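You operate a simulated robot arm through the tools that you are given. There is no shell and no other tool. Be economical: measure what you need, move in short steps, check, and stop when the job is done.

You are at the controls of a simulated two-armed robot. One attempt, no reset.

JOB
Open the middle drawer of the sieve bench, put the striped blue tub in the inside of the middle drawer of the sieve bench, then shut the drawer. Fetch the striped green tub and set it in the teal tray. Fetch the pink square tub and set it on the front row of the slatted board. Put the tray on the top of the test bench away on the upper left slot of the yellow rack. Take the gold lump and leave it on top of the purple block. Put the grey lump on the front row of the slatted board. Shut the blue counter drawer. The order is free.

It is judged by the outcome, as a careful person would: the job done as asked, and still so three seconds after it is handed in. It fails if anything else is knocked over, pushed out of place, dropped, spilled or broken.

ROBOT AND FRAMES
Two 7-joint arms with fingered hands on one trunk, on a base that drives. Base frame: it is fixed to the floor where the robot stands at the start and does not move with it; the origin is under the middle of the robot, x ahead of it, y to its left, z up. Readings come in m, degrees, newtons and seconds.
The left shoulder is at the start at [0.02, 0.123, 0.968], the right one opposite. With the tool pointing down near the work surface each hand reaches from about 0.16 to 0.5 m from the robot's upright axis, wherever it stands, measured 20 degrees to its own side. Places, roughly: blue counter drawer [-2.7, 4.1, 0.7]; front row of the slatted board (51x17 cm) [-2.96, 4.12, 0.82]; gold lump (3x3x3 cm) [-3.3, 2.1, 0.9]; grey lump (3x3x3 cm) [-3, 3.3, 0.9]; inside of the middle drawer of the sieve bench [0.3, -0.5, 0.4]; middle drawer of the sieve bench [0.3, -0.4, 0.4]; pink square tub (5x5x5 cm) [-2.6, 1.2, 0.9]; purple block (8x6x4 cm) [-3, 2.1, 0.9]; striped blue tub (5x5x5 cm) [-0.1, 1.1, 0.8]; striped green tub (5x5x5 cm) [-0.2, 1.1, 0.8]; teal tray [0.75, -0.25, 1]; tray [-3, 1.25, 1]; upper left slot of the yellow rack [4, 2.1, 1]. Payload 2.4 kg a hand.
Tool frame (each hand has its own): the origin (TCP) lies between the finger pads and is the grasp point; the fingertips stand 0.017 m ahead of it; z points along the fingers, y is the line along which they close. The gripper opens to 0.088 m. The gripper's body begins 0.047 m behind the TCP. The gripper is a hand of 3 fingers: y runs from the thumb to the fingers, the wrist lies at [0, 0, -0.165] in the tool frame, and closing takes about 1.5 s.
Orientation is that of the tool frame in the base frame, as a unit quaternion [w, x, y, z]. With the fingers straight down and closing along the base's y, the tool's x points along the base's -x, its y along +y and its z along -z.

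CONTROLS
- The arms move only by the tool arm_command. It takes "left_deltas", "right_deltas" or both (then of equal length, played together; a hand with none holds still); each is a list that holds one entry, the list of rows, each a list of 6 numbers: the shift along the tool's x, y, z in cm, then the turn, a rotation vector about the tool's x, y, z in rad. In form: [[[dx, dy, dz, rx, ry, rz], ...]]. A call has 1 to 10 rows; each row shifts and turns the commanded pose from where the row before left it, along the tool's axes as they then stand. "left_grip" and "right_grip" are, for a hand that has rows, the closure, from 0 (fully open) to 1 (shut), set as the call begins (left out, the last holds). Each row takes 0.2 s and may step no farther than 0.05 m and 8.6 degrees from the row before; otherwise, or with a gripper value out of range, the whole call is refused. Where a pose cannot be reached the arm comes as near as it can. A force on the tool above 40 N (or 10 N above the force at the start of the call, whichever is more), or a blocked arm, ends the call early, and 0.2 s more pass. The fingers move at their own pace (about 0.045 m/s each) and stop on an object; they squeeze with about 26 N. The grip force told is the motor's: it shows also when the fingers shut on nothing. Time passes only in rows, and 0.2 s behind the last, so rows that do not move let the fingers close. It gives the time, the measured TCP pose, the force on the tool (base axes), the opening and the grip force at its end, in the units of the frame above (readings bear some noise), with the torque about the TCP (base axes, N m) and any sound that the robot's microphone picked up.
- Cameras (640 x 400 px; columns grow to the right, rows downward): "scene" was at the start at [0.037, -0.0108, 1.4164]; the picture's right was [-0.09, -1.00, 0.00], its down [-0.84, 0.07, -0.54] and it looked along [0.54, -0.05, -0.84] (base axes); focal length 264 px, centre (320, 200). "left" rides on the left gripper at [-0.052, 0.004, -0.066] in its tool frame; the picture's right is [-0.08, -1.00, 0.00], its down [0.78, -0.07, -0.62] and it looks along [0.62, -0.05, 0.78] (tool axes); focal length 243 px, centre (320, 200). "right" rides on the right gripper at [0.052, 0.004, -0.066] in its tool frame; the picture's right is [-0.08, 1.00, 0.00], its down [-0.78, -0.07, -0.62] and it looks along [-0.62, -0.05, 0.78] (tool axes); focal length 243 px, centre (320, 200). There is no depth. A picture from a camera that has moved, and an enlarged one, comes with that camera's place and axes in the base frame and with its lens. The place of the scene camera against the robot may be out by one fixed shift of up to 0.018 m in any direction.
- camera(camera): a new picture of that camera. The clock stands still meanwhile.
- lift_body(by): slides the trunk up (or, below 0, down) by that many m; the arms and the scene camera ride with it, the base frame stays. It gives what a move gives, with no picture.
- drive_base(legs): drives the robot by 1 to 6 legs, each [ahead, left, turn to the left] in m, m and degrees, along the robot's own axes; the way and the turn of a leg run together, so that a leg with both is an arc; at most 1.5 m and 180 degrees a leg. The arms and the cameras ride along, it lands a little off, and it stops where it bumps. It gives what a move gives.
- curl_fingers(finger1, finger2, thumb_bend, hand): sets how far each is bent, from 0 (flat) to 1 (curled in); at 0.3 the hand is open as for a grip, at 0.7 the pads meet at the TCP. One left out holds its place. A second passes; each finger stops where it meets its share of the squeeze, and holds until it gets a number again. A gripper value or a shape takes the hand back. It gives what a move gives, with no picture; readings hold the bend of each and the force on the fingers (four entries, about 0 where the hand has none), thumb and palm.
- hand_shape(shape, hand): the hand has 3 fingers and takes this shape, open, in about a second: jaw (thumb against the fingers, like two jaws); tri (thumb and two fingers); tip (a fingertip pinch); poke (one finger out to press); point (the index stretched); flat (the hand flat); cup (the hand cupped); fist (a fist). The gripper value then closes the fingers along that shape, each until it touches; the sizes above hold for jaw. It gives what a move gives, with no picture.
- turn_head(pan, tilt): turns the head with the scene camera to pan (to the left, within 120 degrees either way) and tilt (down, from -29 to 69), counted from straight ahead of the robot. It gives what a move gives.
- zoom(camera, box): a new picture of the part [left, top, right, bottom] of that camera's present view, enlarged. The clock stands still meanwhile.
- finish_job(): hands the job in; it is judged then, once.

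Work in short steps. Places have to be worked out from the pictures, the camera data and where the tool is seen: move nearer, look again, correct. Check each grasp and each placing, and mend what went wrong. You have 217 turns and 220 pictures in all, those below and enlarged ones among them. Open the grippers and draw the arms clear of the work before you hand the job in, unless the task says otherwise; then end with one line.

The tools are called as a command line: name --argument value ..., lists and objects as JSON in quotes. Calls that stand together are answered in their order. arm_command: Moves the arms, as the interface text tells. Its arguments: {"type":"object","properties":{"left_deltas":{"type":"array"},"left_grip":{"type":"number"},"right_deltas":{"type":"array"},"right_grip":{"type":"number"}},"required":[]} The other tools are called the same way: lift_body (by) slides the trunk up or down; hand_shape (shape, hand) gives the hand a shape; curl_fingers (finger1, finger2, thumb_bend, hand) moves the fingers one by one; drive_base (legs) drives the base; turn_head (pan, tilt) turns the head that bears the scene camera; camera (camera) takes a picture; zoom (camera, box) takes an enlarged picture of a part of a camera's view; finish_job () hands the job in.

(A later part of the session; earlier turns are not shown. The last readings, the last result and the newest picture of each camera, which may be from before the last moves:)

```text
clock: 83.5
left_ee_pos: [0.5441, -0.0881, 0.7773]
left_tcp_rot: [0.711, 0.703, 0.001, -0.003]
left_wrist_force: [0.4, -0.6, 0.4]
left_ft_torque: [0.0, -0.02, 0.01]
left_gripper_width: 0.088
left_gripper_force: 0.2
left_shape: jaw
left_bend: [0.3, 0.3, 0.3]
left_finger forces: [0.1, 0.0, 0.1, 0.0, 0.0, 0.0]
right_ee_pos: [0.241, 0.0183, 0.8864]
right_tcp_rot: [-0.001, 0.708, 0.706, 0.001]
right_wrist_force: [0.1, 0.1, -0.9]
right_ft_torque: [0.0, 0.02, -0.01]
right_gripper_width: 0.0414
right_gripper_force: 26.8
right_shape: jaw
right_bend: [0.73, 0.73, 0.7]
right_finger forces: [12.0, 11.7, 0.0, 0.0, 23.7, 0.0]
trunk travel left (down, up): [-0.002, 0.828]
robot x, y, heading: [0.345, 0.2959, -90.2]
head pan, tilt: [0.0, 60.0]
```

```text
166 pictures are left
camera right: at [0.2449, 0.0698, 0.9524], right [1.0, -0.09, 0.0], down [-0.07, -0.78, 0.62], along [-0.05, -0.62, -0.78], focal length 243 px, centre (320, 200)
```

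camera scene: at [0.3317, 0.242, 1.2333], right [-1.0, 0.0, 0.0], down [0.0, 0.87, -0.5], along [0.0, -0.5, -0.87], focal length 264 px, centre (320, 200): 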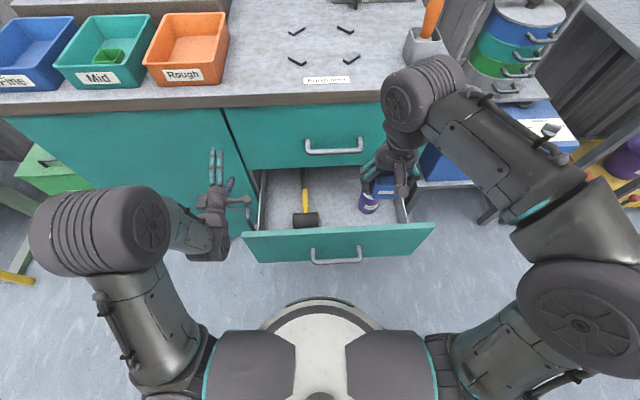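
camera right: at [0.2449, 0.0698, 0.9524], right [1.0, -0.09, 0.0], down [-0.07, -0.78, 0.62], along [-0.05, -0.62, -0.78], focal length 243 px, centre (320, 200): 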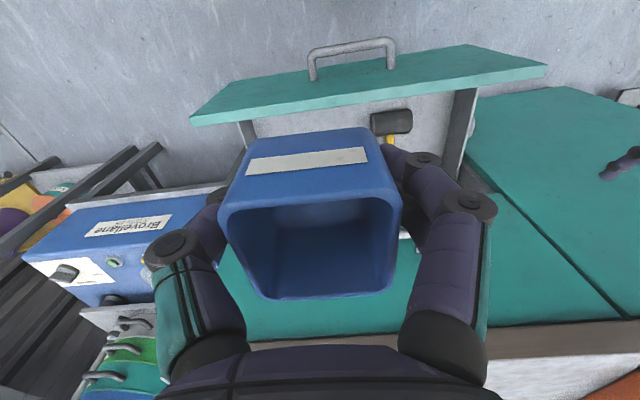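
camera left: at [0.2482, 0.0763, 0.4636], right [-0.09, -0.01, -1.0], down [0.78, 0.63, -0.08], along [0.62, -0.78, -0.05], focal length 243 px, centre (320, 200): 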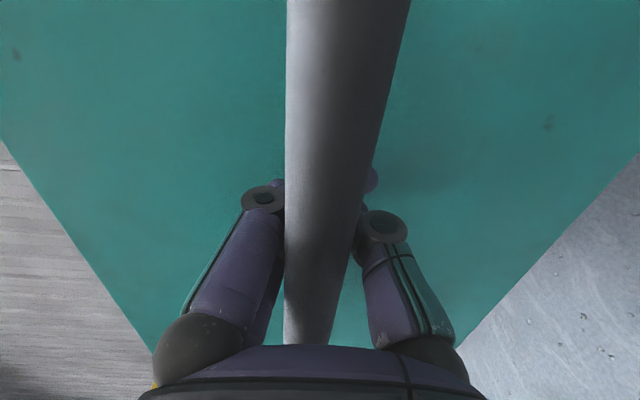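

Hammer head ≈(0.385,-0.145), tin ≈(0.16,-0.21); I aim the tub at (0.265,-0.135) and lower it to z≈0.55 first.

arm_command --right_deltas '[[[-3.9, 0.6, 0, 0, 0, 0], [-3.9, 0.6, 0, 0, 0, 0], [-3.9, 0.6, 0, 0, 0, 0], [-3.6, 0.6, 0, 0, 0, 0], [0, 0, 4.5, 0, 0, 0], [0, 0, 4.5, 0, 0, 0], [0, 0, 4.5, 0, 0, 0], [0, 0, 4.5, 0, 0, 0], [0, 0, 4.5, 0, 0, 0], [0, 0, 4.5, 0, 0, 0]]]'

camera --camera "right"

camera --camera "scene"

```text
clock: 85.7
left_ee_pos: [0.5451, -0.0867, 0.7783]
left_tcp_rot: [0.711, 0.703, 0.001, -0.004]
left_wrist_force: [0.3, -0.1, 0.4]
left_ft_torque: [0.04, -0.02, -0.01]
left_gripper_width: 0.0882
left_gripper_force: 0.1
left_shape: jaw
left_bend: [0.3, 0.3, 0.3]
left_finger forces: [0.0, 0.0, 0.0, 0.0, 0.0, 0.0]
right_ee_pos: [0.2596, -0.0961, 0.6132]
right_tcp_rot: [0.0, 0.709, 0.705, -0.001]
right_wrist_force: [0.3, -0.3, 0.4]
right_ft_torque: [-0.04, 0.02, -0.03]
right_gripper_width: 0.0415
right_gripper_force: 26.5
right_shape: jaw
right_bend: [0.73, 0.73, 0.7]
right_finger forces: [11.9, 11.7, 0.1, 0.0, 23.6, 0.0]
right hand out of reach, approached as far as the arm can: row 4
trunk travel left (down, up): [-0.002, 0.828]
robot x, y, heading: [0.3416, 0.2943, -90.0]
head pan, tilt: [0.0, 60.0]
```

```text
165 pictures are left
camera right: at [0.2631, -0.0449, 0.6798], right [1.0, -0.09, 0.0], down [-0.07, -0.78, 0.62], along [-0.05, -0.62, -0.78], focal length 243 px, centre (320, 200)
```

right: 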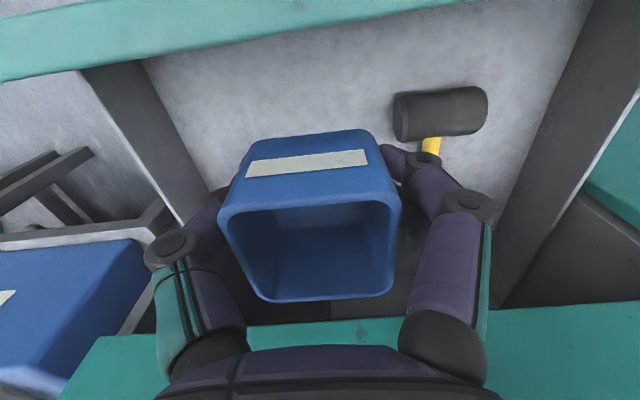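

```text
164 pictures are left
camera scene: at [0.3317, 0.242, 1.2333], right [-1.0, 0.0, 0.0], down [0.0, 0.87, -0.5], along [0.0, -0.5, -0.87], focal length 264 px, centre (320, 200)
```

scene: 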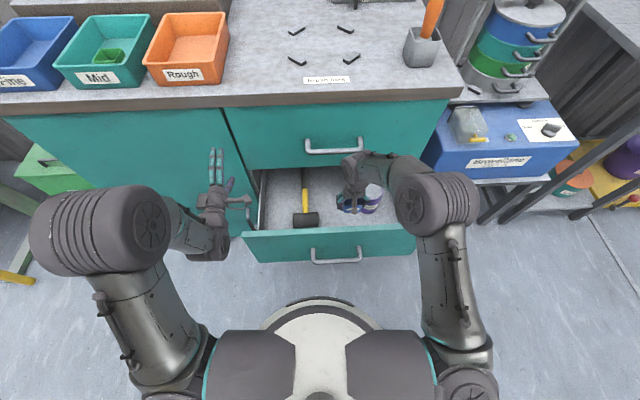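

I shift 3.5 cm ahead and lower to z≈0.46.

arm_command --right_deltas '[[[-3.5, 0.3, 0, 0, 0, 0], [0, 0, 4, 0, 0, 0], [0, 0, 4, 0, 0, 0], [0, 0, 4, 0, 0, 0], [0, 0, 3, 0, 0, 0], [0, 0, 0, 0, 0, 0]]]'

camera --camera "right"

zoom --camera "scene" --box '[220, 120, 440, 280]'

```text
clock: 87.0
left_ee_pos: [0.5451, -0.0874, 0.7776]
left_tcp_rot: [0.712, 0.703, 0.002, -0.004]
left_wrist_force: [0.3, 0.9, 0.4]
left_ft_torque: [-0.03, 0.01, 0.01]
left_gripper_width: 0.0878
left_gripper_force: 0.1
left_shape: jaw
left_bend: [0.3, 0.3, 0.3]
left_finger forces: [0.1, 0.0, 0.0, 0.0, 0.0, 0.1]
right_ee_pos: [0.2609, -0.1301, 0.4631]
right_tcp_rot: [0.0, 0.708, 0.706, -0.001]
right_wrist_force: [-0.4, 0.1, -0.7]
right_ft_torque: [-0.01, 0.02, 0.0]
right_gripper_width: 0.0413
right_gripper_force: 26.0
right_shape: jaw
right_bend: [0.73, 0.73, 0.7]
right_finger forces: [11.9, 11.7, 0.0, 0.0, 23.6, 0.1]
trunk travel left (down, up): [-0.002, 0.828]
robot x, y, heading: [0.3462, 0.2932, -90.0]
head pan, tilt: [0.0, 60.0]
```

```text
163 pictures are left
camera right: at [0.2658, -0.0797, 0.5302], right [1.0, -0.09, 0.0], down [-0.07, -0.78, 0.62], along [-0.05, -0.62, -0.78], focal length 243 px, centre (320, 200)
```

right: 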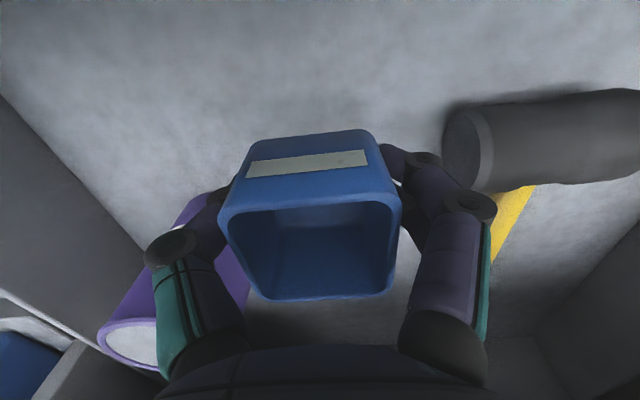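

```text
2.50 times, centred on (330, 200) of scene
camera zoom: at [0.3317, 0.2419, 1.2333], right [-1.0, 0.0, 0.0], down [0.0, 0.87, -0.5], along [0.0, -0.5, -0.87], focal length 659 px, centre (295, 200)
```

zoom: 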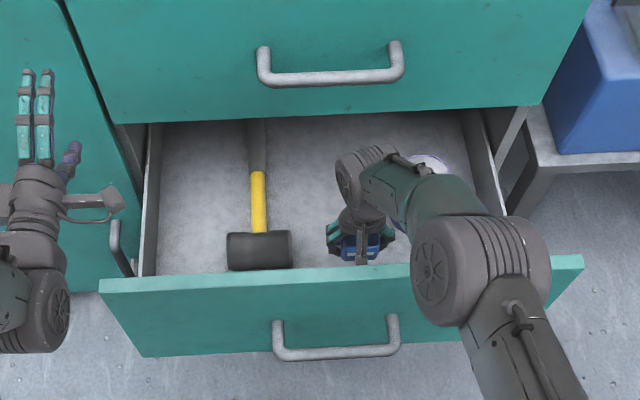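

Clear on both sides. I lower gently until it touches the drawer floor.

arm_command --right_deltas '[[[0, 0, 1, 0, 0, 0], [0, 0, 1, 0, 0, 0], [0, 0, 0.5, 0, 0, 0], [0, 0, 0.4, 0, 0, 0], [0, 0, 0.3, 0, 0, 0], [0, 0, 0, 0, 0, 0]]]'

camera --camera "right"

```text
clock: 88.5
left_ee_pos: [0.5456, -0.0876, 0.7782]
left_tcp_rot: [0.712, 0.702, 0.001, -0.004]
left_wrist_force: [0.1, -0.3, 0.4]
left_ft_torque: [0.02, 0.0, -0.03]
left_gripper_width: 0.0881
left_gripper_force: 0.0
left_shape: jaw
left_bend: [0.3, 0.3, 0.3]
left_finger forces: [0.1, 0.1, 0.0, 0.1, 0.0, 0.0]
right_ee_pos: [0.26, -0.131, 0.4316]
right_tcp_rot: [0.0, 0.708, 0.706, 0.0]
right_wrist_force: [0.0, 0.3, -1.4]
right_ft_torque: [0.01, -0.03, -0.01]
right_gripper_width: 0.0409
right_gripper_force: 25.9
right_shape: jaw
right_bend: [0.73, 0.73, 0.7]
right_finger forces: [11.9, 11.7, 0.1, 0.1, 23.6, 0.1]
trunk travel left (down, up): [-0.002, 0.828]
robot x, y, heading: [0.3421, 0.2928, -90.3]
head pan, tilt: [0.0, 60.0]
```

```text
161 pictures are left
camera right: at [0.2651, -0.08, 0.4981], right [1.0, -0.09, 0.0], down [-0.07, -0.78, 0.62], along [-0.05, -0.62, -0.78], focal length 243 px, centre (320, 200)
```

right: 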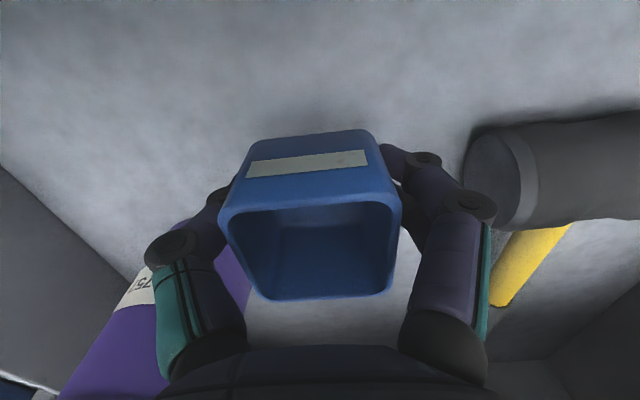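

Nearly down; a little more.

arm_command --right_deltas '[[[0, 0, 0.4, 0, 0, 0], [0, 0, 0.4, 0, 0, 0], [0, 0, 0.3, 0, 0, 0], [0, 0, 0, 0, 0, 0]]]'

```text
clock: 89.5
left_ee_pos: [0.5446, -0.0875, 0.7781]
left_tcp_rot: [0.711, 0.703, 0.002, -0.003]
left_wrist_force: [0.2, 0.3, -0.4]
left_ft_torque: [0.01, 0.0, 0.0]
left_gripper_width: 0.0877
left_gripper_force: 0.1
left_shape: jaw
left_bend: [0.3, 0.3, 0.3]
left_finger forces: [0.0, 0.1, 0.1, 0.0, 0.0, 0.0]
right_ee_pos: [0.2598, -0.1293, 0.4207]
right_tcp_rot: [0.0, 0.708, 0.706, 0.0]
right_wrist_force: [-0.7, -0.1, -0.8]
right_ft_torque: [0.0, 0.01, -0.02]
right_gripper_width: 0.0408
right_gripper_force: 26.5
right_shape: jaw
right_bend: [0.73, 0.73, 0.7]
right_finger forces: [11.9, 11.6, 0.0, 0.0, 23.5, 0.0]
trunk travel left (down, up): [-0.002, 0.828]
robot x, y, heading: [0.3416, 0.2955, -90.2]
head pan, tilt: [0.0, 60.0]
```

arm_command --right_deltas '[[[0, 0, 0.4, 0, 0, 0], [0, 0, 0.4, 0, 0, 0], [0, 0, 0.4, 0, 0, 0], [0, 0, 0, 0, 0, 0]]]'

camera --camera "right"

```text
clock: 90.5
left_ee_pos: [0.5457, -0.088, 0.7784]
left_tcp_rot: [0.711, 0.703, 0.0, -0.003]
left_wrist_force: [-0.3, 0.0, 0.5]
left_ft_torque: [0.01, 0.02, -0.03]
left_gripper_width: 0.088
left_gripper_force: 0.0
left_shape: jaw
left_bend: [0.3, 0.3, 0.3]
left_finger forces: [0.0, 0.0, 0.1, 0.0, 0.0, 0.0]
right_ee_pos: [0.2593, -0.126, 0.41]
right_tcp_rot: [0.0, 0.708, 0.706, 0.0]
right_wrist_force: [0.1, -0.8, -0.2]
right_ft_torque: [0.01, 0.01, -0.01]
right_gripper_width: 0.0409
right_gripper_force: 26.3
right_shape: jaw
right_bend: [0.73, 0.73, 0.7]
right_finger forces: [11.9, 11.5, 0.0, 0.0, 23.6, 0.0]
right hand out of reach, approached as far as the arm can: row 1, 3
trunk travel left (down, up): [-0.002, 0.828]
robot x, y, heading: [0.3414, 0.2957, -90.2]
head pan, tilt: [0.0, 60.0]
```

```text
160 pictures are left
camera right: at [0.2631, -0.0744, 0.478], right [1.0, -0.09, 0.0], down [-0.07, -0.78, 0.62], along [-0.05, -0.62, -0.78], focal length 243 px, centre (320, 200)
```

right: 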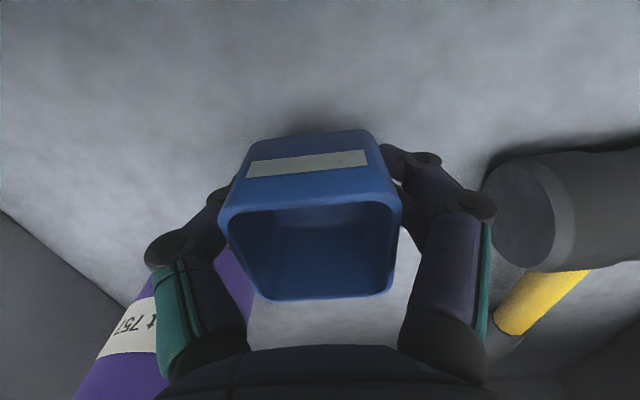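

Reach limit just above the floor. I raise the hand, drive 5 cm nearer, and lower again.

arm_command --right_deltas '[[[0, 0, -4.5, 0, 0, 0], [0, 0, -4.5, 0, 0, 0], [0, 0, -4.5, 0, 0, 0], [0, 0, -4.5, 0, 0, 0], [0, 0, -2.5, 0, 0, 0], [4, 0, 0, 0, 0, 0], [2.5, 0, 0, 0, 0, 0]]]'

drive_base --legs '[[0.06, 0, 0]]'

camera --camera "right"

```text
clock: 92.0
left_ee_pos: [0.5454, -0.0881, 0.7785]
left_tcp_rot: [0.711, 0.703, 0.001, -0.004]
left_wrist_force: [1.0, -1.2, -0.6]
left_ft_torque: [-0.02, 0.02, -0.01]
left_gripper_width: 0.0882
left_gripper_force: 0.2
left_shape: jaw
left_bend: [0.3, 0.3, 0.3]
left_finger forces: [0.0, 0.0, 0.1, 0.1, 0.0, 0.0]
right_ee_pos: [0.261, -0.0598, 0.6181]
right_tcp_rot: [0.0, 0.708, 0.706, 0.0]
right_wrist_force: [-0.4, -0.8, 0.1]
right_ft_torque: [0.01, 0.01, 0.03]
right_gripper_width: 0.0412
right_gripper_force: 25.8
right_shape: jaw
right_bend: [0.73, 0.73, 0.7]
right_finger forces: [11.9, 11.7, 0.1, 0.0, 23.6, 0.0]
trunk travel left (down, up): [-0.002, 0.828]
robot x, y, heading: [0.3435, 0.2972, -90.5]
head pan, tilt: [0.0, 60.0]
```

```text
clock: 93.0
left_ee_pos: [0.5448, -0.1488, 0.777]
left_tcp_rot: [0.711, 0.703, 0.001, -0.004]
left_wrist_force: [0.2, -0.4, -0.8]
left_ft_torque: [0.01, 0.02, 0.01]
left_gripper_width: 0.0878
left_gripper_force: 0.0
left_shape: jaw
left_bend: [0.3, 0.3, 0.3]
left_finger forces: [0.1, 0.0, 0.0, 0.1, 0.1, 0.1]
right_ee_pos: [0.259, -0.121, 0.6174]
right_tcp_rot: [-0.001, 0.709, 0.705, 0.0]
right_wrist_force: [-0.1, 0.3, -0.5]
right_ft_torque: [0.01, 0.01, -0.02]
right_gripper_width: 0.041
right_gripper_force: 25.8
right_shape: jaw
right_bend: [0.73, 0.73, 0.7]
right_finger forces: [11.9, 11.6, 0.1, 0.0, 23.5, 0.1]
trunk travel left (down, up): [-0.002, 0.828]
robot x, y, heading: [0.3453, 0.2363, -90.0]
head pan, tilt: [0.0, 60.0]
```

```text
159 pictures are left
camera right: at [0.2635, -0.0701, 0.684], right [1.0, -0.09, 0.0], down [-0.07, -0.78, 0.62], along [-0.06, -0.62, -0.78], focal length 243 px, centre (320, 200)
```

right: 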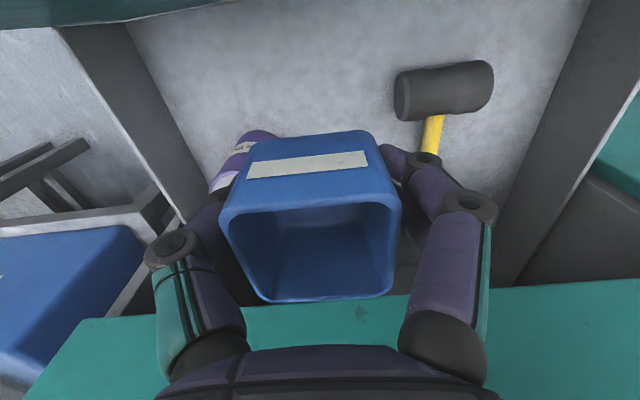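

Positions unchanged. I descend to z≈0.42 then slowly to contact.

arm_command --right_deltas '[[[-1, 0, 3, 0, 0, 0], [0, 0, 4, 0, 0, 0], [0, 0, 4, 0, 0, 0], [0, 0, 4, 0, 0, 0], [0, 0, 4, 0, 0, 0], [0, 0, 1.5, 0, 0, 0], [0, 0, 0.5, 0, 0, 0], [0, 0, 0.4, 0, 0, 0], [0, 0, 0.3, 0, 0, 0], [0, 0, 0, 0, 0, 0]]]'

arm_command --right_deltas '[[[0, 0, 0.3, 0, 0, 0], [0, 0, 0.3, 0, 0, 0], [0, 0, 0.3, 0, 0, 0], [0, 0, 0, 0, 0, 0]]]'

camera --camera "right"

```text
clock: 95.2
left_ee_pos: [0.544, -0.1488, 0.778]
left_tcp_rot: [0.711, 0.703, 0.002, -0.004]
left_wrist_force: [-0.7, 0.1, -0.1]
left_ft_torque: [-0.02, 0.05, -0.01]
left_gripper_width: 0.0879
left_gripper_force: 0.1
left_shape: jaw
left_bend: [0.3, 0.3, 0.3]
left_finger forces: [0.0, 0.0, 0.1, 0.2, 0.1, 0.0]
right_ee_pos: [0.2592, -0.1319, 0.401]
right_tcp_rot: [0.0, 0.708, 0.706, 0.0]
right_wrist_force: [0.4, 0.0, -1.5]
right_ft_torque: [0.0, 0.01, -0.02]
right_gripper_width: 0.0411
right_gripper_force: 25.8
right_shape: jaw
right_bend: [0.73, 0.73, 0.7]
right_finger forces: [11.9, 11.6, 0.0, 0.0, 23.6, 0.0]
trunk travel left (down, up): [-0.002, 0.828]
robot x, y, heading: [0.3455, 0.2356, -90.6]
head pan, tilt: [0.0, 60.0]
```

```text
clock: 96.2
left_ee_pos: [0.5448, -0.1474, 0.7783]
left_tcp_rot: [0.711, 0.703, 0.001, -0.004]
left_wrist_force: [-0.7, -0.2, -0.9]
left_ft_torque: [0.01, 0.02, 0.02]
left_gripper_width: 0.0878
left_gripper_force: 0.0
left_shape: jaw
left_bend: [0.3, 0.3, 0.3]
left_finger forces: [0.0, 0.0, 0.0, 0.0, 0.0, 0.1]
right_ee_pos: [0.2596, -0.1323, 0.3909]
right_tcp_rot: [0.0, 0.708, 0.706, 0.0]
right_wrist_force: [-0.5, 0.5, -0.3]
right_ft_torque: [0.03, 0.01, 0.01]
right_gripper_width: 0.0412
right_gripper_force: 26.8
right_shape: jaw
right_bend: [0.73, 0.73, 0.7]
right_finger forces: [11.9, 11.6, 0.1, 0.0, 23.6, 0.0]
trunk travel left (down, up): [-0.002, 0.828]
robot x, y, heading: [0.3435, 0.234, -90.6]
head pan, tilt: [0.0, 60.0]
```

```text
158 pictures are left
camera right: at [0.2637, -0.0802, 0.4579], right [1.0, -0.09, 0.0], down [-0.07, -0.78, 0.62], along [-0.06, -0.62, -0.78], focal length 243 px, centre (320, 200)
```

right: 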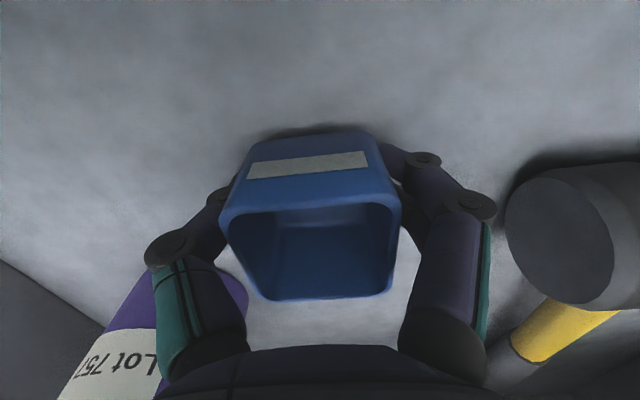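

Shadow has nearly closed; continue down.

arm_command --right_deltas '[[[0, 0, 0.3, 0, 0, 0], [0, 0, 0.3, 0, 0, 0], [0, 0, 0.3, 0, 0, 0], [0, 0, 0, 0, 0, 0]]]'

```text
clock: 97.2
left_ee_pos: [0.5448, -0.1477, 0.7784]
left_tcp_rot: [0.711, 0.703, 0.002, -0.004]
left_wrist_force: [-0.1, 0.1, -0.5]
left_ft_torque: [-0.01, 0.05, 0.01]
left_gripper_width: 0.0882
left_gripper_force: 0.0
left_shape: jaw
left_bend: [0.3, 0.3, 0.3]
left_finger forces: [0.1, 0.1, 0.0, 0.0, 0.0, 0.0]
right_ee_pos: [0.2591, -0.1308, 0.3816]
right_tcp_rot: [0.001, 0.709, 0.705, -0.001]
right_wrist_force: [-0.1, 1.0, 8.7]
right_ft_torque: [-0.02, 0.02, 0.02]
right_gripper_width: 0.0412
right_gripper_force: 26.2
right_shape: jaw
right_bend: [0.73, 0.73, 0.7]
right_finger forces: [12.5, 12.5, 0.0, 0.1, 25.3, 0.1]
trunk travel left (down, up): [-0.002, 0.828]
robot x, y, heading: [0.3446, 0.2327, -90.6]
head pan, tilt: [0.0, 60.0]
```

Contact with the floor. Open slightly, lift straight out, and look.

arm_command --right_deltas '[[[0, 0, 0, 0, 0, 0], [0, 0, 0, 0, 0, 0], [0, 0, 0, 0, 0, 0], [0, 0, -3, 0, 0, 0], [0, 0, -4, 0, 0, 0], [0, 0, -4.5, 0, 0, 0], [0, 0, -4.5, 0, 0, 0], [0, 0, -4.5, 0, 0, 0], [3, 0, -3, 0, 0, 0], [4, 0, 0, 0, 0, 0]]]' --right_grip 0.25

camera --camera "right"

camera --camera "scene"

```text
clock: 99.4
left_ee_pos: [0.5459, -0.1478, 0.7787]
left_tcp_rot: [0.711, 0.703, 0.001, -0.003]
left_wrist_force: [0.6, -0.7, 0.4]
left_ft_torque: [0.0, -0.01, -0.04]
left_gripper_width: 0.088
left_gripper_force: 0.1
left_shape: jaw
left_bend: [0.3, 0.3, 0.3]
left_finger forces: [0.1, 0.0, 0.1, 0.0, 0.0, 0.0]
right_ee_pos: [0.2598, -0.0602, 0.617]
right_tcp_rot: [-0.001, 0.709, 0.705, -0.001]
right_wrist_force: [-0.2, 0.0, -0.4]
right_ft_torque: [-0.03, -0.02, -0.03]
right_gripper_width: 0.0658
right_gripper_force: 0.1
right_shape: jaw
right_bend: [0.64, 0.64, 0.6]
right_finger forces: [0.0, 0.0, 0.1, 0.0, 0.1, 0.0]
trunk travel left (down, up): [-0.002, 0.828]
robot x, y, heading: [0.3408, 0.2341, -90.0]
head pan, tilt: [0.0, 60.0]
```

```text
157 pictures are left
camera right: at [0.2633, -0.0098, 0.6836], right [1.0, -0.09, 0.0], down [-0.07, -0.78, 0.62], along [-0.06, -0.62, -0.78], focal length 243 px, centre (320, 200)
```

right: 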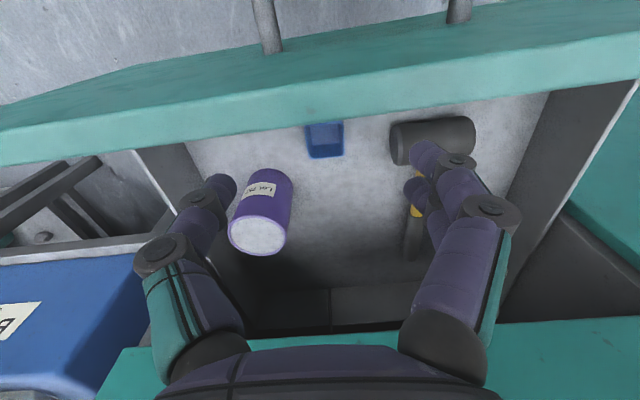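

```text
156 pictures are left
camera scene: at [0.3314, 0.1814, 1.2333], right [-1.0, 0.0, 0.0], down [0.0, 0.87, -0.5], along [0.0, -0.5, -0.87], focal length 264 px, centre (320, 200)
```

scene: 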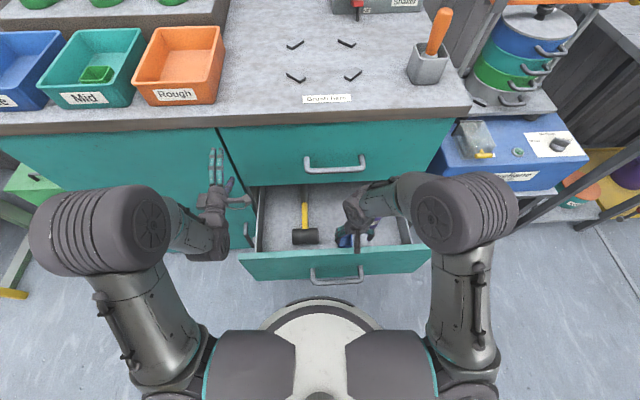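

The blue tub stands upright in the drawer. I raise the right hand, back away, make the left hand a fist, and set it before the handle to push the drawer shut.

arm_command --right_deltas '[[[0, 0, -4.5, 0, 0, 0], [0, 0, -4.5, 0, 0, 0], [0, 0, -4.5, 0, 0, 0], [0, -2, -4.5, 0, 0, 0], [0, -3, -3, 0, 0, 0]]]'

drive_base --legs '[[-0.34, 0, 0], [0, -0.16, 0]]'

hand_shape --hand "left" --shape "fist"

arm_command --left_deltas '[[[-0.8, -4, 0.8, 0, 0, 0], [-0.8, -4, 0.8, 0, 0, 0], [-0.8, -4, 0.8, 0, 0, 0], [-0.8, -4, 0.8, 0, 0, 0], [-0.8, -4, 0.8, 0, 0, 0], [-0.8, -4, 0.8, 0, 0, 0], [-0.8, -4, 0.8, 0, 0, 0], [-0.8, -4, 0.8, 0, 0, 0]]]'

camera --camera "left"

camera --camera "scene"

```text
clock: 100.6
left_ee_pos: [0.5458, -0.1482, 0.7787]
left_tcp_rot: [0.711, 0.703, 0.002, -0.003]
left_wrist_force: [0.1, -0.1, -0.3]
left_ft_torque: [-0.01, -0.01, -0.05]
left_gripper_width: 0.0881
left_gripper_force: 0.1
left_shape: jaw
left_bend: [0.3, 0.3, 0.3]
left_finger forces: [0.0, 0.0, 0.1, 0.0, 0.0, 0.0]
right_ee_pos: [0.2091, -0.0597, 0.8275]
right_tcp_rot: [0.0, 0.709, 0.705, 0.0]
right_wrist_force: [0.0, 0.1, 0.3]
right_ft_torque: [0.02, 0.02, -0.01]
right_gripper_width: 0.0659
right_gripper_force: 0.0
right_shape: jaw
right_bend: [0.64, 0.64, 0.6]
right_finger forces: [0.0, 0.0, 0.0, 0.0, 0.0, 0.0]
trunk travel left (down, up): [-0.002, 0.828]
robot x, y, heading: [0.3444, 0.2309, -90.4]
head pan, tilt: [0.0, 60.0]
```

```text
clock: 103.9
left_ee_pos: [0.3842, 0.1922, 0.7791]
left_tcp_rot: [0.711, 0.704, 0.0, -0.005]
left_wrist_force: [-1.7, -0.5, 0.2]
left_ft_torque: [-0.04, 0.0, -0.01]
left_gripper_width: 0.088
left_gripper_force: 0.0
left_shape: jaw
left_bend: [0.3, 0.3, 0.3]
left_finger forces: [0.1, 0.0, 0.0, 0.1, 0.0, 0.0]
right_ee_pos: [0.0505, 0.281, 0.8261]
right_tcp_rot: [0.0, 0.71, 0.705, 0.0]
right_wrist_force: [0.3, 0.3, 0.1]
right_ft_torque: [-0.04, -0.02, -0.02]
right_gripper_width: 0.0658
right_gripper_force: 0.0
right_shape: jaw
right_bend: [0.64, 0.64, 0.6]
right_finger forces: [0.0, 0.0, 0.1, 0.0, 0.0, 0.0]
trunk travel left (down, up): [-0.002, 0.828]
robot x, y, heading: [0.1864, 0.5758, -90.3]
head pan, tilt: [0.0, 60.0]
```

```text
clock: 104.8
left_ee_pos: [0.3843, 0.1911, 0.7775]
left_tcp_rot: [0.711, 0.703, 0.0, -0.005]
left_wrist_force: [-0.3, -0.3, -0.2]
left_ft_torque: [-0.02, 0.02, -0.03]
left_gripper_width: 0.0001
left_gripper_force: 0.0
left_shape: fist
left_bend: [1.0, 1.0, 0.54]
left_finger forces: [0.0, 0.1, 0.0, 0.1, 0.0, 0.1]
right_ee_pos: [0.0504, 0.2803, 0.8268]
right_tcp_rot: [0.0, 0.71, 0.705, 0.0]
right_wrist_force: [0.5, 0.1, -0.1]
right_ft_torque: [0.02, 0.0, -0.02]
right_gripper_width: 0.0658
right_gripper_force: 0.0
right_shape: jaw
right_bend: [0.64, 0.64, 0.6]
right_finger forces: [0.0, 0.0, 0.0, 0.0, 0.0, 0.0]
trunk travel left (down, up): [-0.002, 0.828]
robot x, y, heading: [0.1856, 0.5678, -90.3]
head pan, tilt: [0.0, 60.0]
```

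```text
clock: 106.6
left_ee_pos: [0.3171, 0.125, 0.4585]
left_tcp_rot: [0.711, 0.703, 0.0, -0.004]
left_wrist_force: [-0.1, -0.1, 0.6]
left_ft_torque: [0.0, 0.02, -0.02]
left_gripper_width: 0.0001
left_gripper_force: 0.0
left_shape: fist
left_bend: [1.0, 1.0, 0.54]
left_finger forces: [0.1, 0.0, 0.0, 0.0, 0.1, 0.0]
right_ee_pos: [0.0501, 0.2792, 0.8281]
right_tcp_rot: [0.0, 0.709, 0.705, -0.001]
right_wrist_force: [-0.5, 0.1, 0.3]
right_ft_torque: [0.02, 0.02, 0.02]
right_gripper_width: 0.0659
right_gripper_force: 0.0
right_shape: jaw
right_bend: [0.64, 0.64, 0.6]
right_finger forces: [0.0, 0.0, 0.0, 0.0, 0.0, 0.0]
trunk travel left (down, up): [-0.002, 0.828]
robot x, y, heading: [0.1829, 0.5743, -90.8]
head pan, tilt: [0.0, 60.0]
```

```text
155 pictures are left
camera left: at [0.267, 0.1921, 0.4636], right [-0.09, -0.01, -1.0], down [0.78, 0.61, -0.08], along [0.61, -0.79, -0.05], focal length 243 px, centre (320, 200)
```

left: 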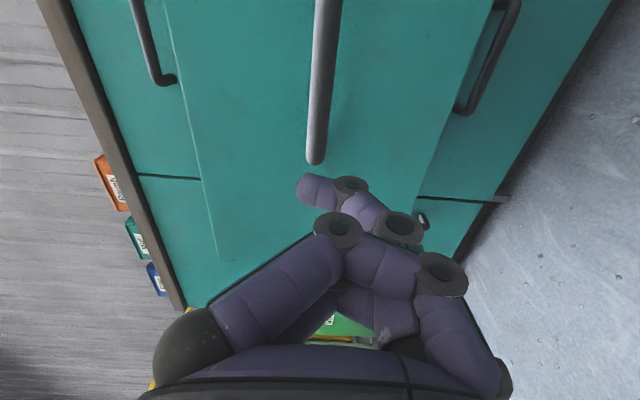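

```text
154 pictures are left
camera scene: at [0.1725, 0.5218, 1.2333], right [-1.0, 0.01, 0.0], down [0.01, 0.87, -0.5], along [0.0, -0.5, -0.87], focal length 264 px, centre (320, 200)
```

scene: 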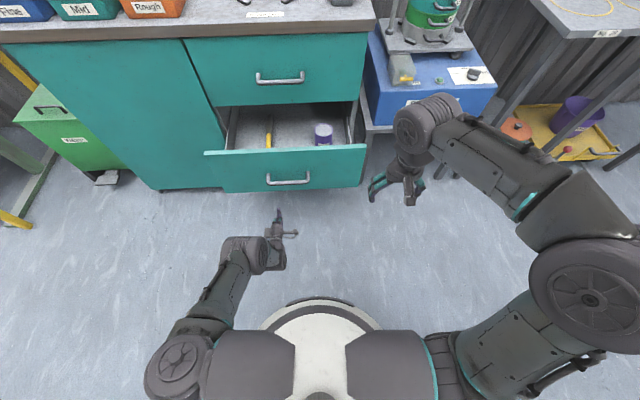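

I switch to closed jaw fingers, raise to z≈0.53 (panel above the handle), and push by driving ahead.

hand_shape --hand "left" --shape "jaw"

arm_command --left_deltas '[[[-1, 3.5, 0, 0, 0, 0], [-1, 3.5, 0, 0, 0, 0], [0, 0, 0, 0, 0, 0], [0, 0, 0, 0, 0, 0], [0, 0, 0, 0, 0, 0], [0, 0, 0, 0, 0, 0], [0, 0, 0, 0, 0, 0], [0, 0, 0, 0, 0, 0]]]' --left_grip 1

drive_base --legs '[[0.29, 0, 0.8]]'

camera --camera "left"

camera --camera "scene"

```text
clock: 107.5
left_ee_pos: [0.3179, 0.1247, 0.4593]
left_tcp_rot: [0.711, 0.703, 0.0, -0.004]
left_wrist_force: [0.6, -0.4, -0.4]
left_ft_torque: [0.01, 0.0, 0.02]
left_gripper_width: 0.0879
left_gripper_force: 0.2
left_shape: jaw
left_bend: [0.3, 0.3, 0.3]
left_finger forces: [0.0, 0.0, 0.0, 0.0, 0.1, 0.1]
right_ee_pos: [0.0497, 0.2809, 0.8281]
right_tcp_rot: [0.001, 0.709, 0.705, -0.001]
right_wrist_force: [0.3, 0.0, -0.4]
right_ft_torque: [-0.01, 0.02, 0.0]
right_gripper_width: 0.0656
right_gripper_force: 0.1
right_shape: jaw
right_bend: [0.64, 0.64, 0.6]
right_finger forces: [0.0, 0.0, 0.1, 0.0, 0.0, 0.1]
trunk travel left (down, up): [-0.002, 0.828]
robot x, y, heading: [0.1888, 0.5752, -90.6]
head pan, tilt: [0.0, 60.0]
```

```text
clock: 109.3
left_ee_pos: [0.2996, 0.1252, 0.5269]
left_tcp_rot: [0.711, 0.703, -0.001, -0.005]
left_wrist_force: [-0.2, -0.2, -0.2]
left_ft_torque: [-0.01, 0.01, 0.01]
left_gripper_width: 0.0002
left_gripper_force: 25.6
left_shape: jaw
left_bend: [0.68, 0.68, 0.8]
left_finger forces: [0.0, 0.0, 0.0, 0.0, 0.0, 0.0]
right_ee_pos: [0.0496, 0.2793, 0.8277]
right_tcp_rot: [0.0, 0.71, 0.704, 0.0]
right_wrist_force: [0.5, -0.3, 0.6]
right_ft_torque: [-0.01, 0.0, 0.0]
right_gripper_width: 0.0659
right_gripper_force: 0.0
right_shape: jaw
right_bend: [0.64, 0.64, 0.6]
right_finger forces: [0.0, 0.1, 0.1, 0.1, 0.1, 0.0]
trunk travel left (down, up): [-0.002, 0.828]
robot x, y, heading: [0.1844, 0.5737, -90.5]
head pan, tilt: [0.0, 60.0]
```

```text
clock: 111.3
left_ee_pos: [0.305, -0.164, 0.5304]
left_tcp_rot: [0.711, 0.703, 0.004, 0.0]
left_wrist_force: [-0.8, 0.1, -0.2]
left_ft_torque: [0.01, 0.0, -0.02]
left_gripper_width: 0.0
left_gripper_force: 26.0
left_shape: jaw
left_bend: [0.68, 0.68, 0.79]
left_finger forces: [0.0, 0.0, 0.0, 0.1, 0.0, 0.0]
right_ee_pos: [0.0541, -0.0105, 0.8265]
right_tcp_rot: [0.0, 0.705, 0.709, 0.0]
right_wrist_force: [-0.8, 0.5, -0.4]
right_ft_torque: [0.0, 0.02, -0.02]
right_gripper_width: 0.0657
right_gripper_force: 0.0
right_shape: jaw
right_bend: [0.64, 0.64, 0.6]
right_finger forces: [0.0, 0.0, 0.0, 0.1, 0.0, 0.0]
trunk travel left (down, up): [-0.002, 0.828]
robot x, y, heading: [0.1849, 0.286, -89.5]
head pan, tilt: [0.0, 60.0]
```

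```text
153 pictures are left
camera left: at [0.2526, -0.0961, 0.5342], right [-0.09, -0.01, -1.0], down [0.78, 0.62, -0.08], along [0.62, -0.78, -0.05], focal length 243 px, centre (320, 200)
```

left: 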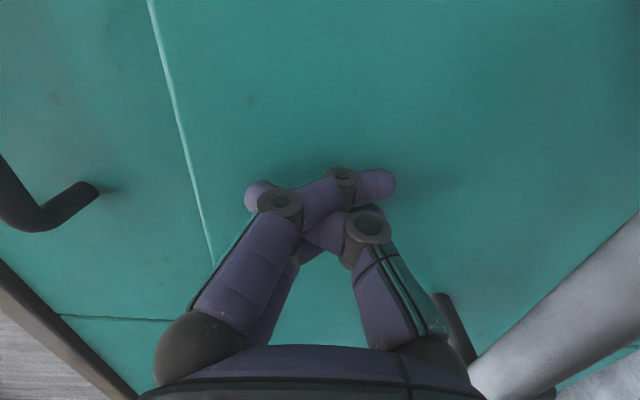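

```text
152 pictures are left
camera scene: at [0.1728, 0.2327, 1.2333], right [-1.0, -0.01, 0.0], down [0.0, 0.87, -0.5], along [0.0, -0.5, -0.87], focal length 264 px, centre (320, 200)
```

scene: 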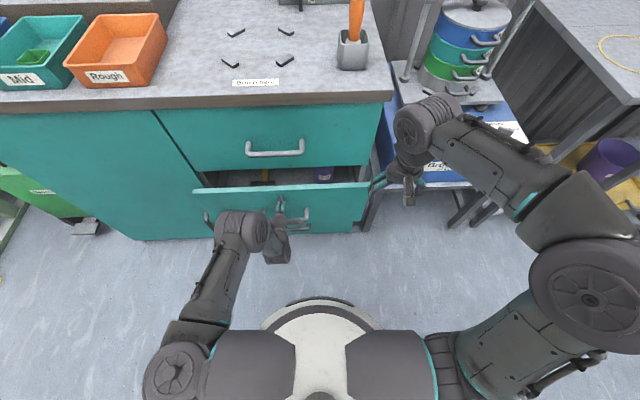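

Drawer is moving in; a few centimetres left. Drive further, it stops on bump.

drive_base --legs '[[0.07, 0, 0]]'

camera --camera "scene"

camera --camera "left"

```text
clock: 112.3
left_ee_pos: [0.3032, -0.2343, 0.5298]
left_tcp_rot: [0.712, 0.703, 0.004, 0.0]
left_wrist_force: [-0.5, -0.6, 0.3]
left_ft_torque: [-0.03, 0.0, 0.04]
left_gripper_width: 0.0003
left_gripper_force: 26.2
left_shape: jaw
left_bend: [0.68, 0.68, 0.79]
left_finger forces: [0.0, 0.1, 0.0, 0.1, 0.1, 0.0]
right_ee_pos: [0.0533, -0.0821, 0.8266]
right_tcp_rot: [0.0, 0.706, 0.709, 0.0]
right_wrist_force: [0.2, -0.7, 0.2]
right_ft_torque: [0.02, 0.04, 0.0]
right_gripper_width: 0.0657
right_gripper_force: 0.1
right_shape: jaw
right_bend: [0.64, 0.64, 0.6]
right_finger forces: [0.1, 0.0, 0.1, 0.1, 0.0, 0.0]
trunk travel left (down, up): [-0.002, 0.828]
robot x, y, heading: [0.1851, 0.2092, -89.8]
head pan, tilt: [0.0, 60.0]
```

```text
151 pictures are left
camera scene: at [0.1731, 0.162, 1.2333], right [-1.0, 0.0, 0.0], down [0.0, 0.87, -0.5], along [0.0, -0.5, -0.87], focal length 264 px, centre (320, 200)
```

scene: 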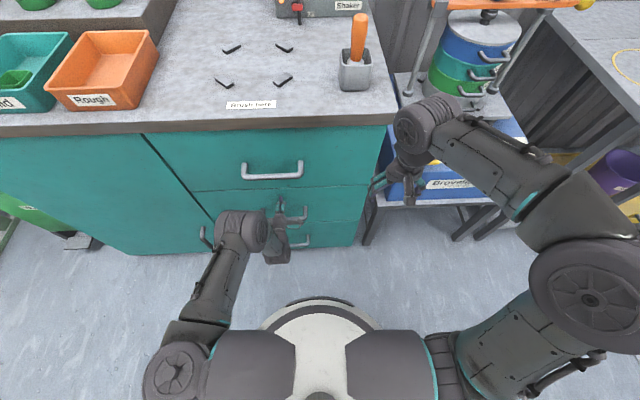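

```text
150 pictures are left
camera left: at [0.2529, -0.1669, 0.5342], right [-0.09, -0.01, -1.0], down [0.78, 0.62, -0.08], along [0.62, -0.78, -0.05], focal length 243 px, centre (320, 200)
```

left: 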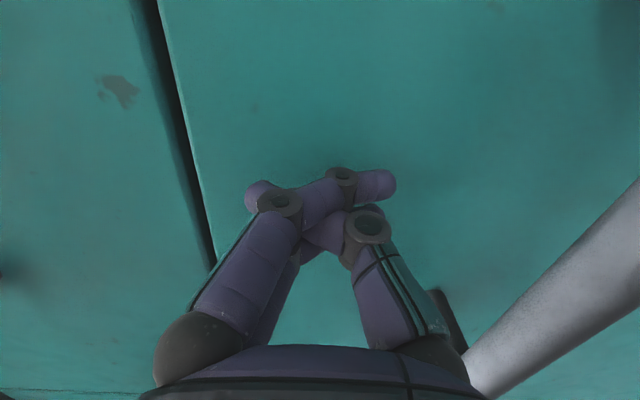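

Nearly flush. I push the last bit with the arm under force watch.

arm_command --left_deltas '[[[0, 0, 0.6, 0, 0, 0], [0, 0, 0.6, 0, 0, 0], [0, 0, 0.6, 0, 0, 0], [0, 0, 0.6, 0, 0, 0]]]'

camera --camera "left"

```text
clock: 113.1
left_ee_pos: [0.3038, -0.2447, 0.5287]
left_tcp_rot: [0.709, 0.705, 0.004, -0.001]
left_wrist_force: [-0.5, 30.2, 9.4]
left_ft_torque: [0.37, -0.07, 0.06]
left_gripper_width: 0.0002
left_gripper_force: 26.2
left_shape: jaw
left_bend: [0.74, 0.75, 0.83]
left_finger forces: [11.3, 12.4, 0.0, 0.1, 7.5, 0.1]
right_ee_pos: [0.0532, -0.0781, 0.8267]
right_tcp_rot: [0.001, 0.704, 0.71, -0.001]
right_wrist_force: [-0.4, -0.1, -0.2]
right_ft_torque: [0.01, 0.0, 0.0]
right_gripper_width: 0.0658
right_gripper_force: 0.0
right_shape: jaw
right_bend: [0.64, 0.64, 0.6]
right_finger forces: [0.0, 0.0, 0.0, 0.0, 0.0, 0.1]
trunk travel left (down, up): [-0.002, 0.828]
robot x, y, heading: [0.1811, 0.2129, -89.6]
head pan, tilt: [0.0, 60.0]
stopped in row 3 (left hand): the force on the tool passed its limit at 46 N (the readings are from after the stop); the commanded pose is now the measured one
```

```text
149 pictures are left
camera left: at [0.2526, -0.179, 0.5332], right [-0.09, -0.01, -1.0], down [0.78, 0.62, -0.08], along [0.62, -0.78, -0.05], focal length 243 px, centre (320, 200)
```

left: 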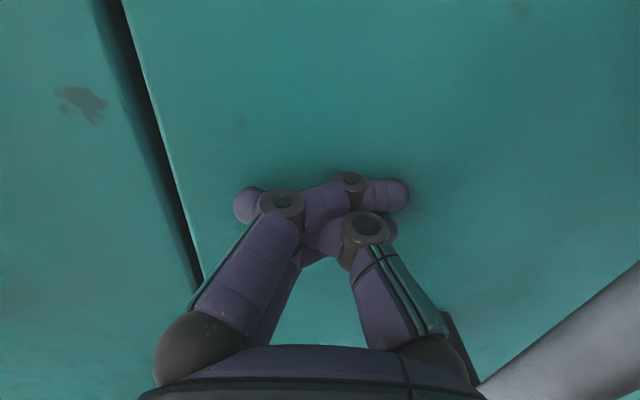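

Drawer is firmly shut (46 N at contact). I back away, raise the trunk, restore the left hand to pointing down, and turn toward the other benches.

arm_command --left_deltas '[[[0, 0, -4, 0, 0, 0], [0, 0, -4, 0, 0, 0], [0, 0, -4, 0, 0, 0]]]' --left_grip 0.1

drive_base --legs '[[-0.3, 0, 0]]'

lift_body --by 0.28

arm_command --left_deltas '[[[0, 4, 0, 0.0806, 0.0806, -0.0806], [0, 0, 0, 0.0806, 0.0806, -0.0806], [0, 0, 0, 0.0806, 0.0806, -0.0806], [0, 0, 0, 0.0806, 0.0806, -0.0806], [0, 0, 0, 0.0806, 0.0806, -0.0806], [0, 0, 0, 0.0806, 0.0806, -0.0806], [0, 0, 0, 0.0806, 0.0806, -0.0806], [0, 0, 0, 0.0806, 0.0806, -0.0806]]]'

arm_command --left_deltas '[[[0, 0, 0, 0.0806, 0.0806, -0.0806], [0, 0, 0, 0.0806, 0.0806, -0.0806], [0, 0, 0, 0.0806, 0.0806, -0.0806], [0, 0, 0, 0.0806, 0.0806, -0.0806], [0, 0, 0, 0.0806, 0.0806, -0.0806], [0, 0, 0, 0.0806, 0.0806, -0.0806], [0, 0, 0, 0.0806, 0.0806, -0.0806]]]'

drive_base --legs '[[0, 0, -90]]'

turn_head --pan -15 --tilt 25

camera --camera "scene"

```text
clock: 113.9
left_ee_pos: [0.3043, -0.1278, 0.5261]
left_tcp_rot: [0.709, 0.705, 0.004, 0.0]
left_wrist_force: [-0.2, -0.7, 0.4]
left_ft_torque: [0.0, 0.0, 0.0]
left_gripper_width: 0.0789
left_gripper_force: 0.1
left_shape: jaw
left_bend: [0.48, 0.48, 0.44]
left_finger forces: [0.1, 0.1, 0.1, 0.1, 0.1, 0.0]
right_ee_pos: [0.0543, -0.0808, 0.8276]
right_tcp_rot: [0.0, 0.706, 0.708, 0.0]
right_wrist_force: [0.5, 1.4, -0.6]
right_ft_torque: [-0.01, 0.01, -0.01]
right_gripper_width: 0.0658
right_gripper_force: 0.1
right_shape: jaw
right_bend: [0.64, 0.64, 0.6]
right_finger forces: [0.0, 0.1, 0.1, 0.0, 0.0, 0.0]
trunk travel left (down, up): [-0.002, 0.828]
robot x, y, heading: [0.189, 0.2141, -90.0]
head pan, tilt: [0.0, 60.0]
```

```text
clock: 115.9
left_ee_pos: [0.3023, 0.1708, 0.5262]
left_tcp_rot: [0.709, 0.705, 0.005, -0.001]
left_wrist_force: [-0.5, 0.4, -1.0]
left_ft_torque: [-0.01, 0.01, 0.0]
left_gripper_width: 0.0792
left_gripper_force: 0.0
left_shape: jaw
left_bend: [0.48, 0.48, 0.44]
left_finger forces: [0.0, 0.1, 0.1, 0.0, 0.0, 0.0]
right_ee_pos: [0.0517, 0.2191, 0.8266]
right_tcp_rot: [0.001, 0.705, 0.709, 0.001]
right_wrist_force: [-0.2, -0.2, -0.2]
right_ft_torque: [0.0, -0.01, 0.02]
right_gripper_width: 0.066
right_gripper_force: 0.0
right_shape: jaw
right_bend: [0.64, 0.64, 0.6]
right_finger forces: [0.0, 0.0, 0.1, 0.1, 0.0, 0.0]
trunk travel left (down, up): [-0.002, 0.828]
robot x, y, heading: [0.1822, 0.5162, -89.7]
head pan, tilt: [0.0, 60.0]
```

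```text
clock: 118.8
left_ee_pos: [0.3029, 0.1712, 0.8054]
left_tcp_rot: [0.71, 0.705, 0.004, 0.0]
left_wrist_force: [0.4, 0.7, 0.1]
left_ft_torque: [-0.02, 0.03, -0.01]
left_gripper_width: 0.0792
left_gripper_force: 0.1
left_shape: jaw
left_bend: [0.48, 0.48, 0.44]
left_finger forces: [0.0, 0.1, 0.0, 0.0, 0.0, 0.0]
right_ee_pos: [0.0527, 0.2192, 1.107]
right_tcp_rot: [0.0, 0.705, 0.709, 0.0]
right_wrist_force: [0.6, 0.2, 0.4]
right_ft_torque: [0.01, 0.04, 0.02]
right_gripper_width: 0.0659
right_gripper_force: 0.1
right_shape: jaw
right_bend: [0.64, 0.64, 0.6]
right_finger forces: [0.0, 0.0, 0.0, 0.1, 0.0, 0.1]
trunk travel left (down, up): [-0.282, 0.548]
robot x, y, heading: [0.1859, 0.5142, -89.7]
head pan, tilt: [0.0, 60.0]
```

```text
clock: 120.6
left_ee_pos: [0.3014, 0.1732, 0.8463]
left_tcp_rot: [0.383, 0.813, 0.437, -0.005]
left_wrist_force: [0.5, 1.3, -0.2]
left_ft_torque: [0.03, -0.03, 0.0]
left_gripper_width: 0.0791
left_gripper_force: 0.1
left_shape: jaw
left_bend: [0.48, 0.48, 0.44]
left_finger forces: [0.1, 0.0, 0.1, 0.1, 0.0, 0.0]
right_ee_pos: [0.0522, 0.2202, 1.107]
right_tcp_rot: [0.0, 0.705, 0.709, 0.0]
right_wrist_force: [-0.4, -0.1, -0.4]
right_ft_torque: [0.01, -0.01, 0.0]
right_gripper_width: 0.0658
right_gripper_force: 0.1
right_shape: jaw
right_bend: [0.64, 0.64, 0.6]
right_finger forces: [0.0, 0.0, 0.1, 0.0, 0.0, 0.1]
trunk travel left (down, up): [-0.282, 0.548]
robot x, y, heading: [0.1805, 0.5166, -89.8]
head pan, tilt: [0.0, 60.0]
```

```text
clock: 122.2
left_ee_pos: [0.3022, 0.1727, 0.8458]
left_tcp_rot: [-0.002, 0.705, 0.71, -0.005]
left_wrist_force: [0.0, -0.1, -0.3]
left_ft_torque: [-0.01, 0.0, 0.02]
left_gripper_width: 0.0791
left_gripper_force: 0.1
left_shape: jaw
left_bend: [0.48, 0.48, 0.44]
left_finger forces: [0.0, 0.0, 0.1, 0.0, 0.0, 0.0]
right_ee_pos: [0.0526, 0.2197, 1.1073]
right_tcp_rot: [0.0, 0.705, 0.709, 0.0]
right_wrist_force: [0.1, 0.5, -0.3]
right_ft_torque: [0.04, 0.03, 0.02]
right_gripper_width: 0.0656
right_gripper_force: 0.1
right_shape: jaw
right_bend: [0.64, 0.64, 0.6]
right_finger forces: [0.0, 0.1, 0.1, 0.1, 0.0, 0.1]
trunk travel left (down, up): [-0.282, 0.548]
robot x, y, heading: [0.1825, 0.5142, -89.4]
head pan, tilt: [0.0, 60.0]
```

```text
clock: 126.4
left_ee_pos: [-0.1585, 0.3952, 0.8466]
left_tcp_rot: [-0.005, 1.0, 0.004, -0.003]
left_wrist_force: [0.4, -0.1, -0.4]
left_ft_torque: [0.01, 0.02, 0.01]
left_gripper_width: 0.079
left_gripper_force: 0.1
left_shape: jaw
left_bend: [0.48, 0.48, 0.44]
left_finger forces: [0.0, 0.0, 0.0, 0.0, 0.0, 0.0]
right_ee_pos: [-0.1115, 0.6458, 1.1073]
right_tcp_rot: [0.0, 1.0, 0.003, 0.0]
right_wrist_force: [-0.2, 1.6, 0.6]
right_ft_torque: [0.0, 0.0, -0.01]
right_gripper_width: 0.0657
right_gripper_force: 0.1
right_shape: jaw
right_bend: [0.64, 0.64, 0.6]
right_finger forces: [0.1, 0.0, 0.0, 0.1, 0.0, 0.0]
trunk travel left (down, up): [-0.282, 0.548]
robot x, y, heading: [0.1867, 0.5166, -179.5]
head pan, tilt: [0.0, 60.0]
```

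```text
clock: 127.4
left_ee_pos: [-0.1583, 0.3957, 0.846]
left_tcp_rot: [-0.004, 1.0, 0.004, -0.004]
left_wrist_force: [0.3, 0.5, -0.2]
left_ft_torque: [0.02, 0.0, 0.0]
left_gripper_width: 0.079
left_gripper_force: 0.1
left_shape: jaw
left_bend: [0.48, 0.48, 0.44]
left_finger forces: [0.0, 0.0, 0.0, 0.1, 0.0, 0.0]
right_ee_pos: [-0.1114, 0.6438, 1.1065]
right_tcp_rot: [0.0, 1.0, 0.004, 0.0]
right_wrist_force: [0.4, 0.2, 0.3]
right_ft_torque: [-0.01, 0.02, 0.02]
right_gripper_width: 0.0657
right_gripper_force: 0.1
right_shape: jaw
right_bend: [0.64, 0.64, 0.6]
right_finger forces: [0.1, 0.1, 0.0, 0.0, 0.0, 0.1]
trunk travel left (down, up): [-0.282, 0.548]
robot x, y, heading: [0.185, 0.5142, -179.4]
head pan, tilt: [-15.0, 25.0]
```

```text
148 pictures are left
camera scene: at [0.1015, 0.5333, 1.5633], right [0.25, 0.97, 0.0], down [0.41, -0.11, -0.91], along [-0.88, 0.23, -0.42], focal length 264 px, centre (320, 200)
```

scene: 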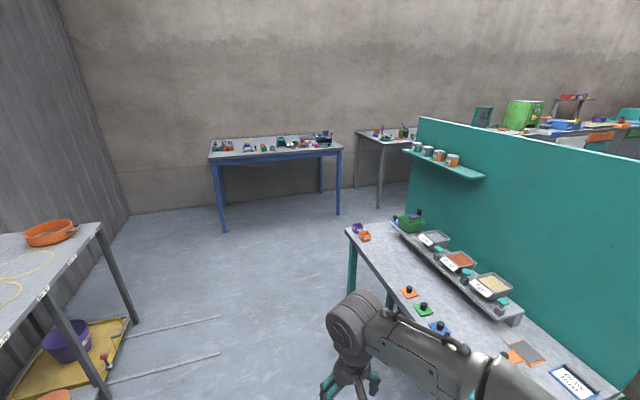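

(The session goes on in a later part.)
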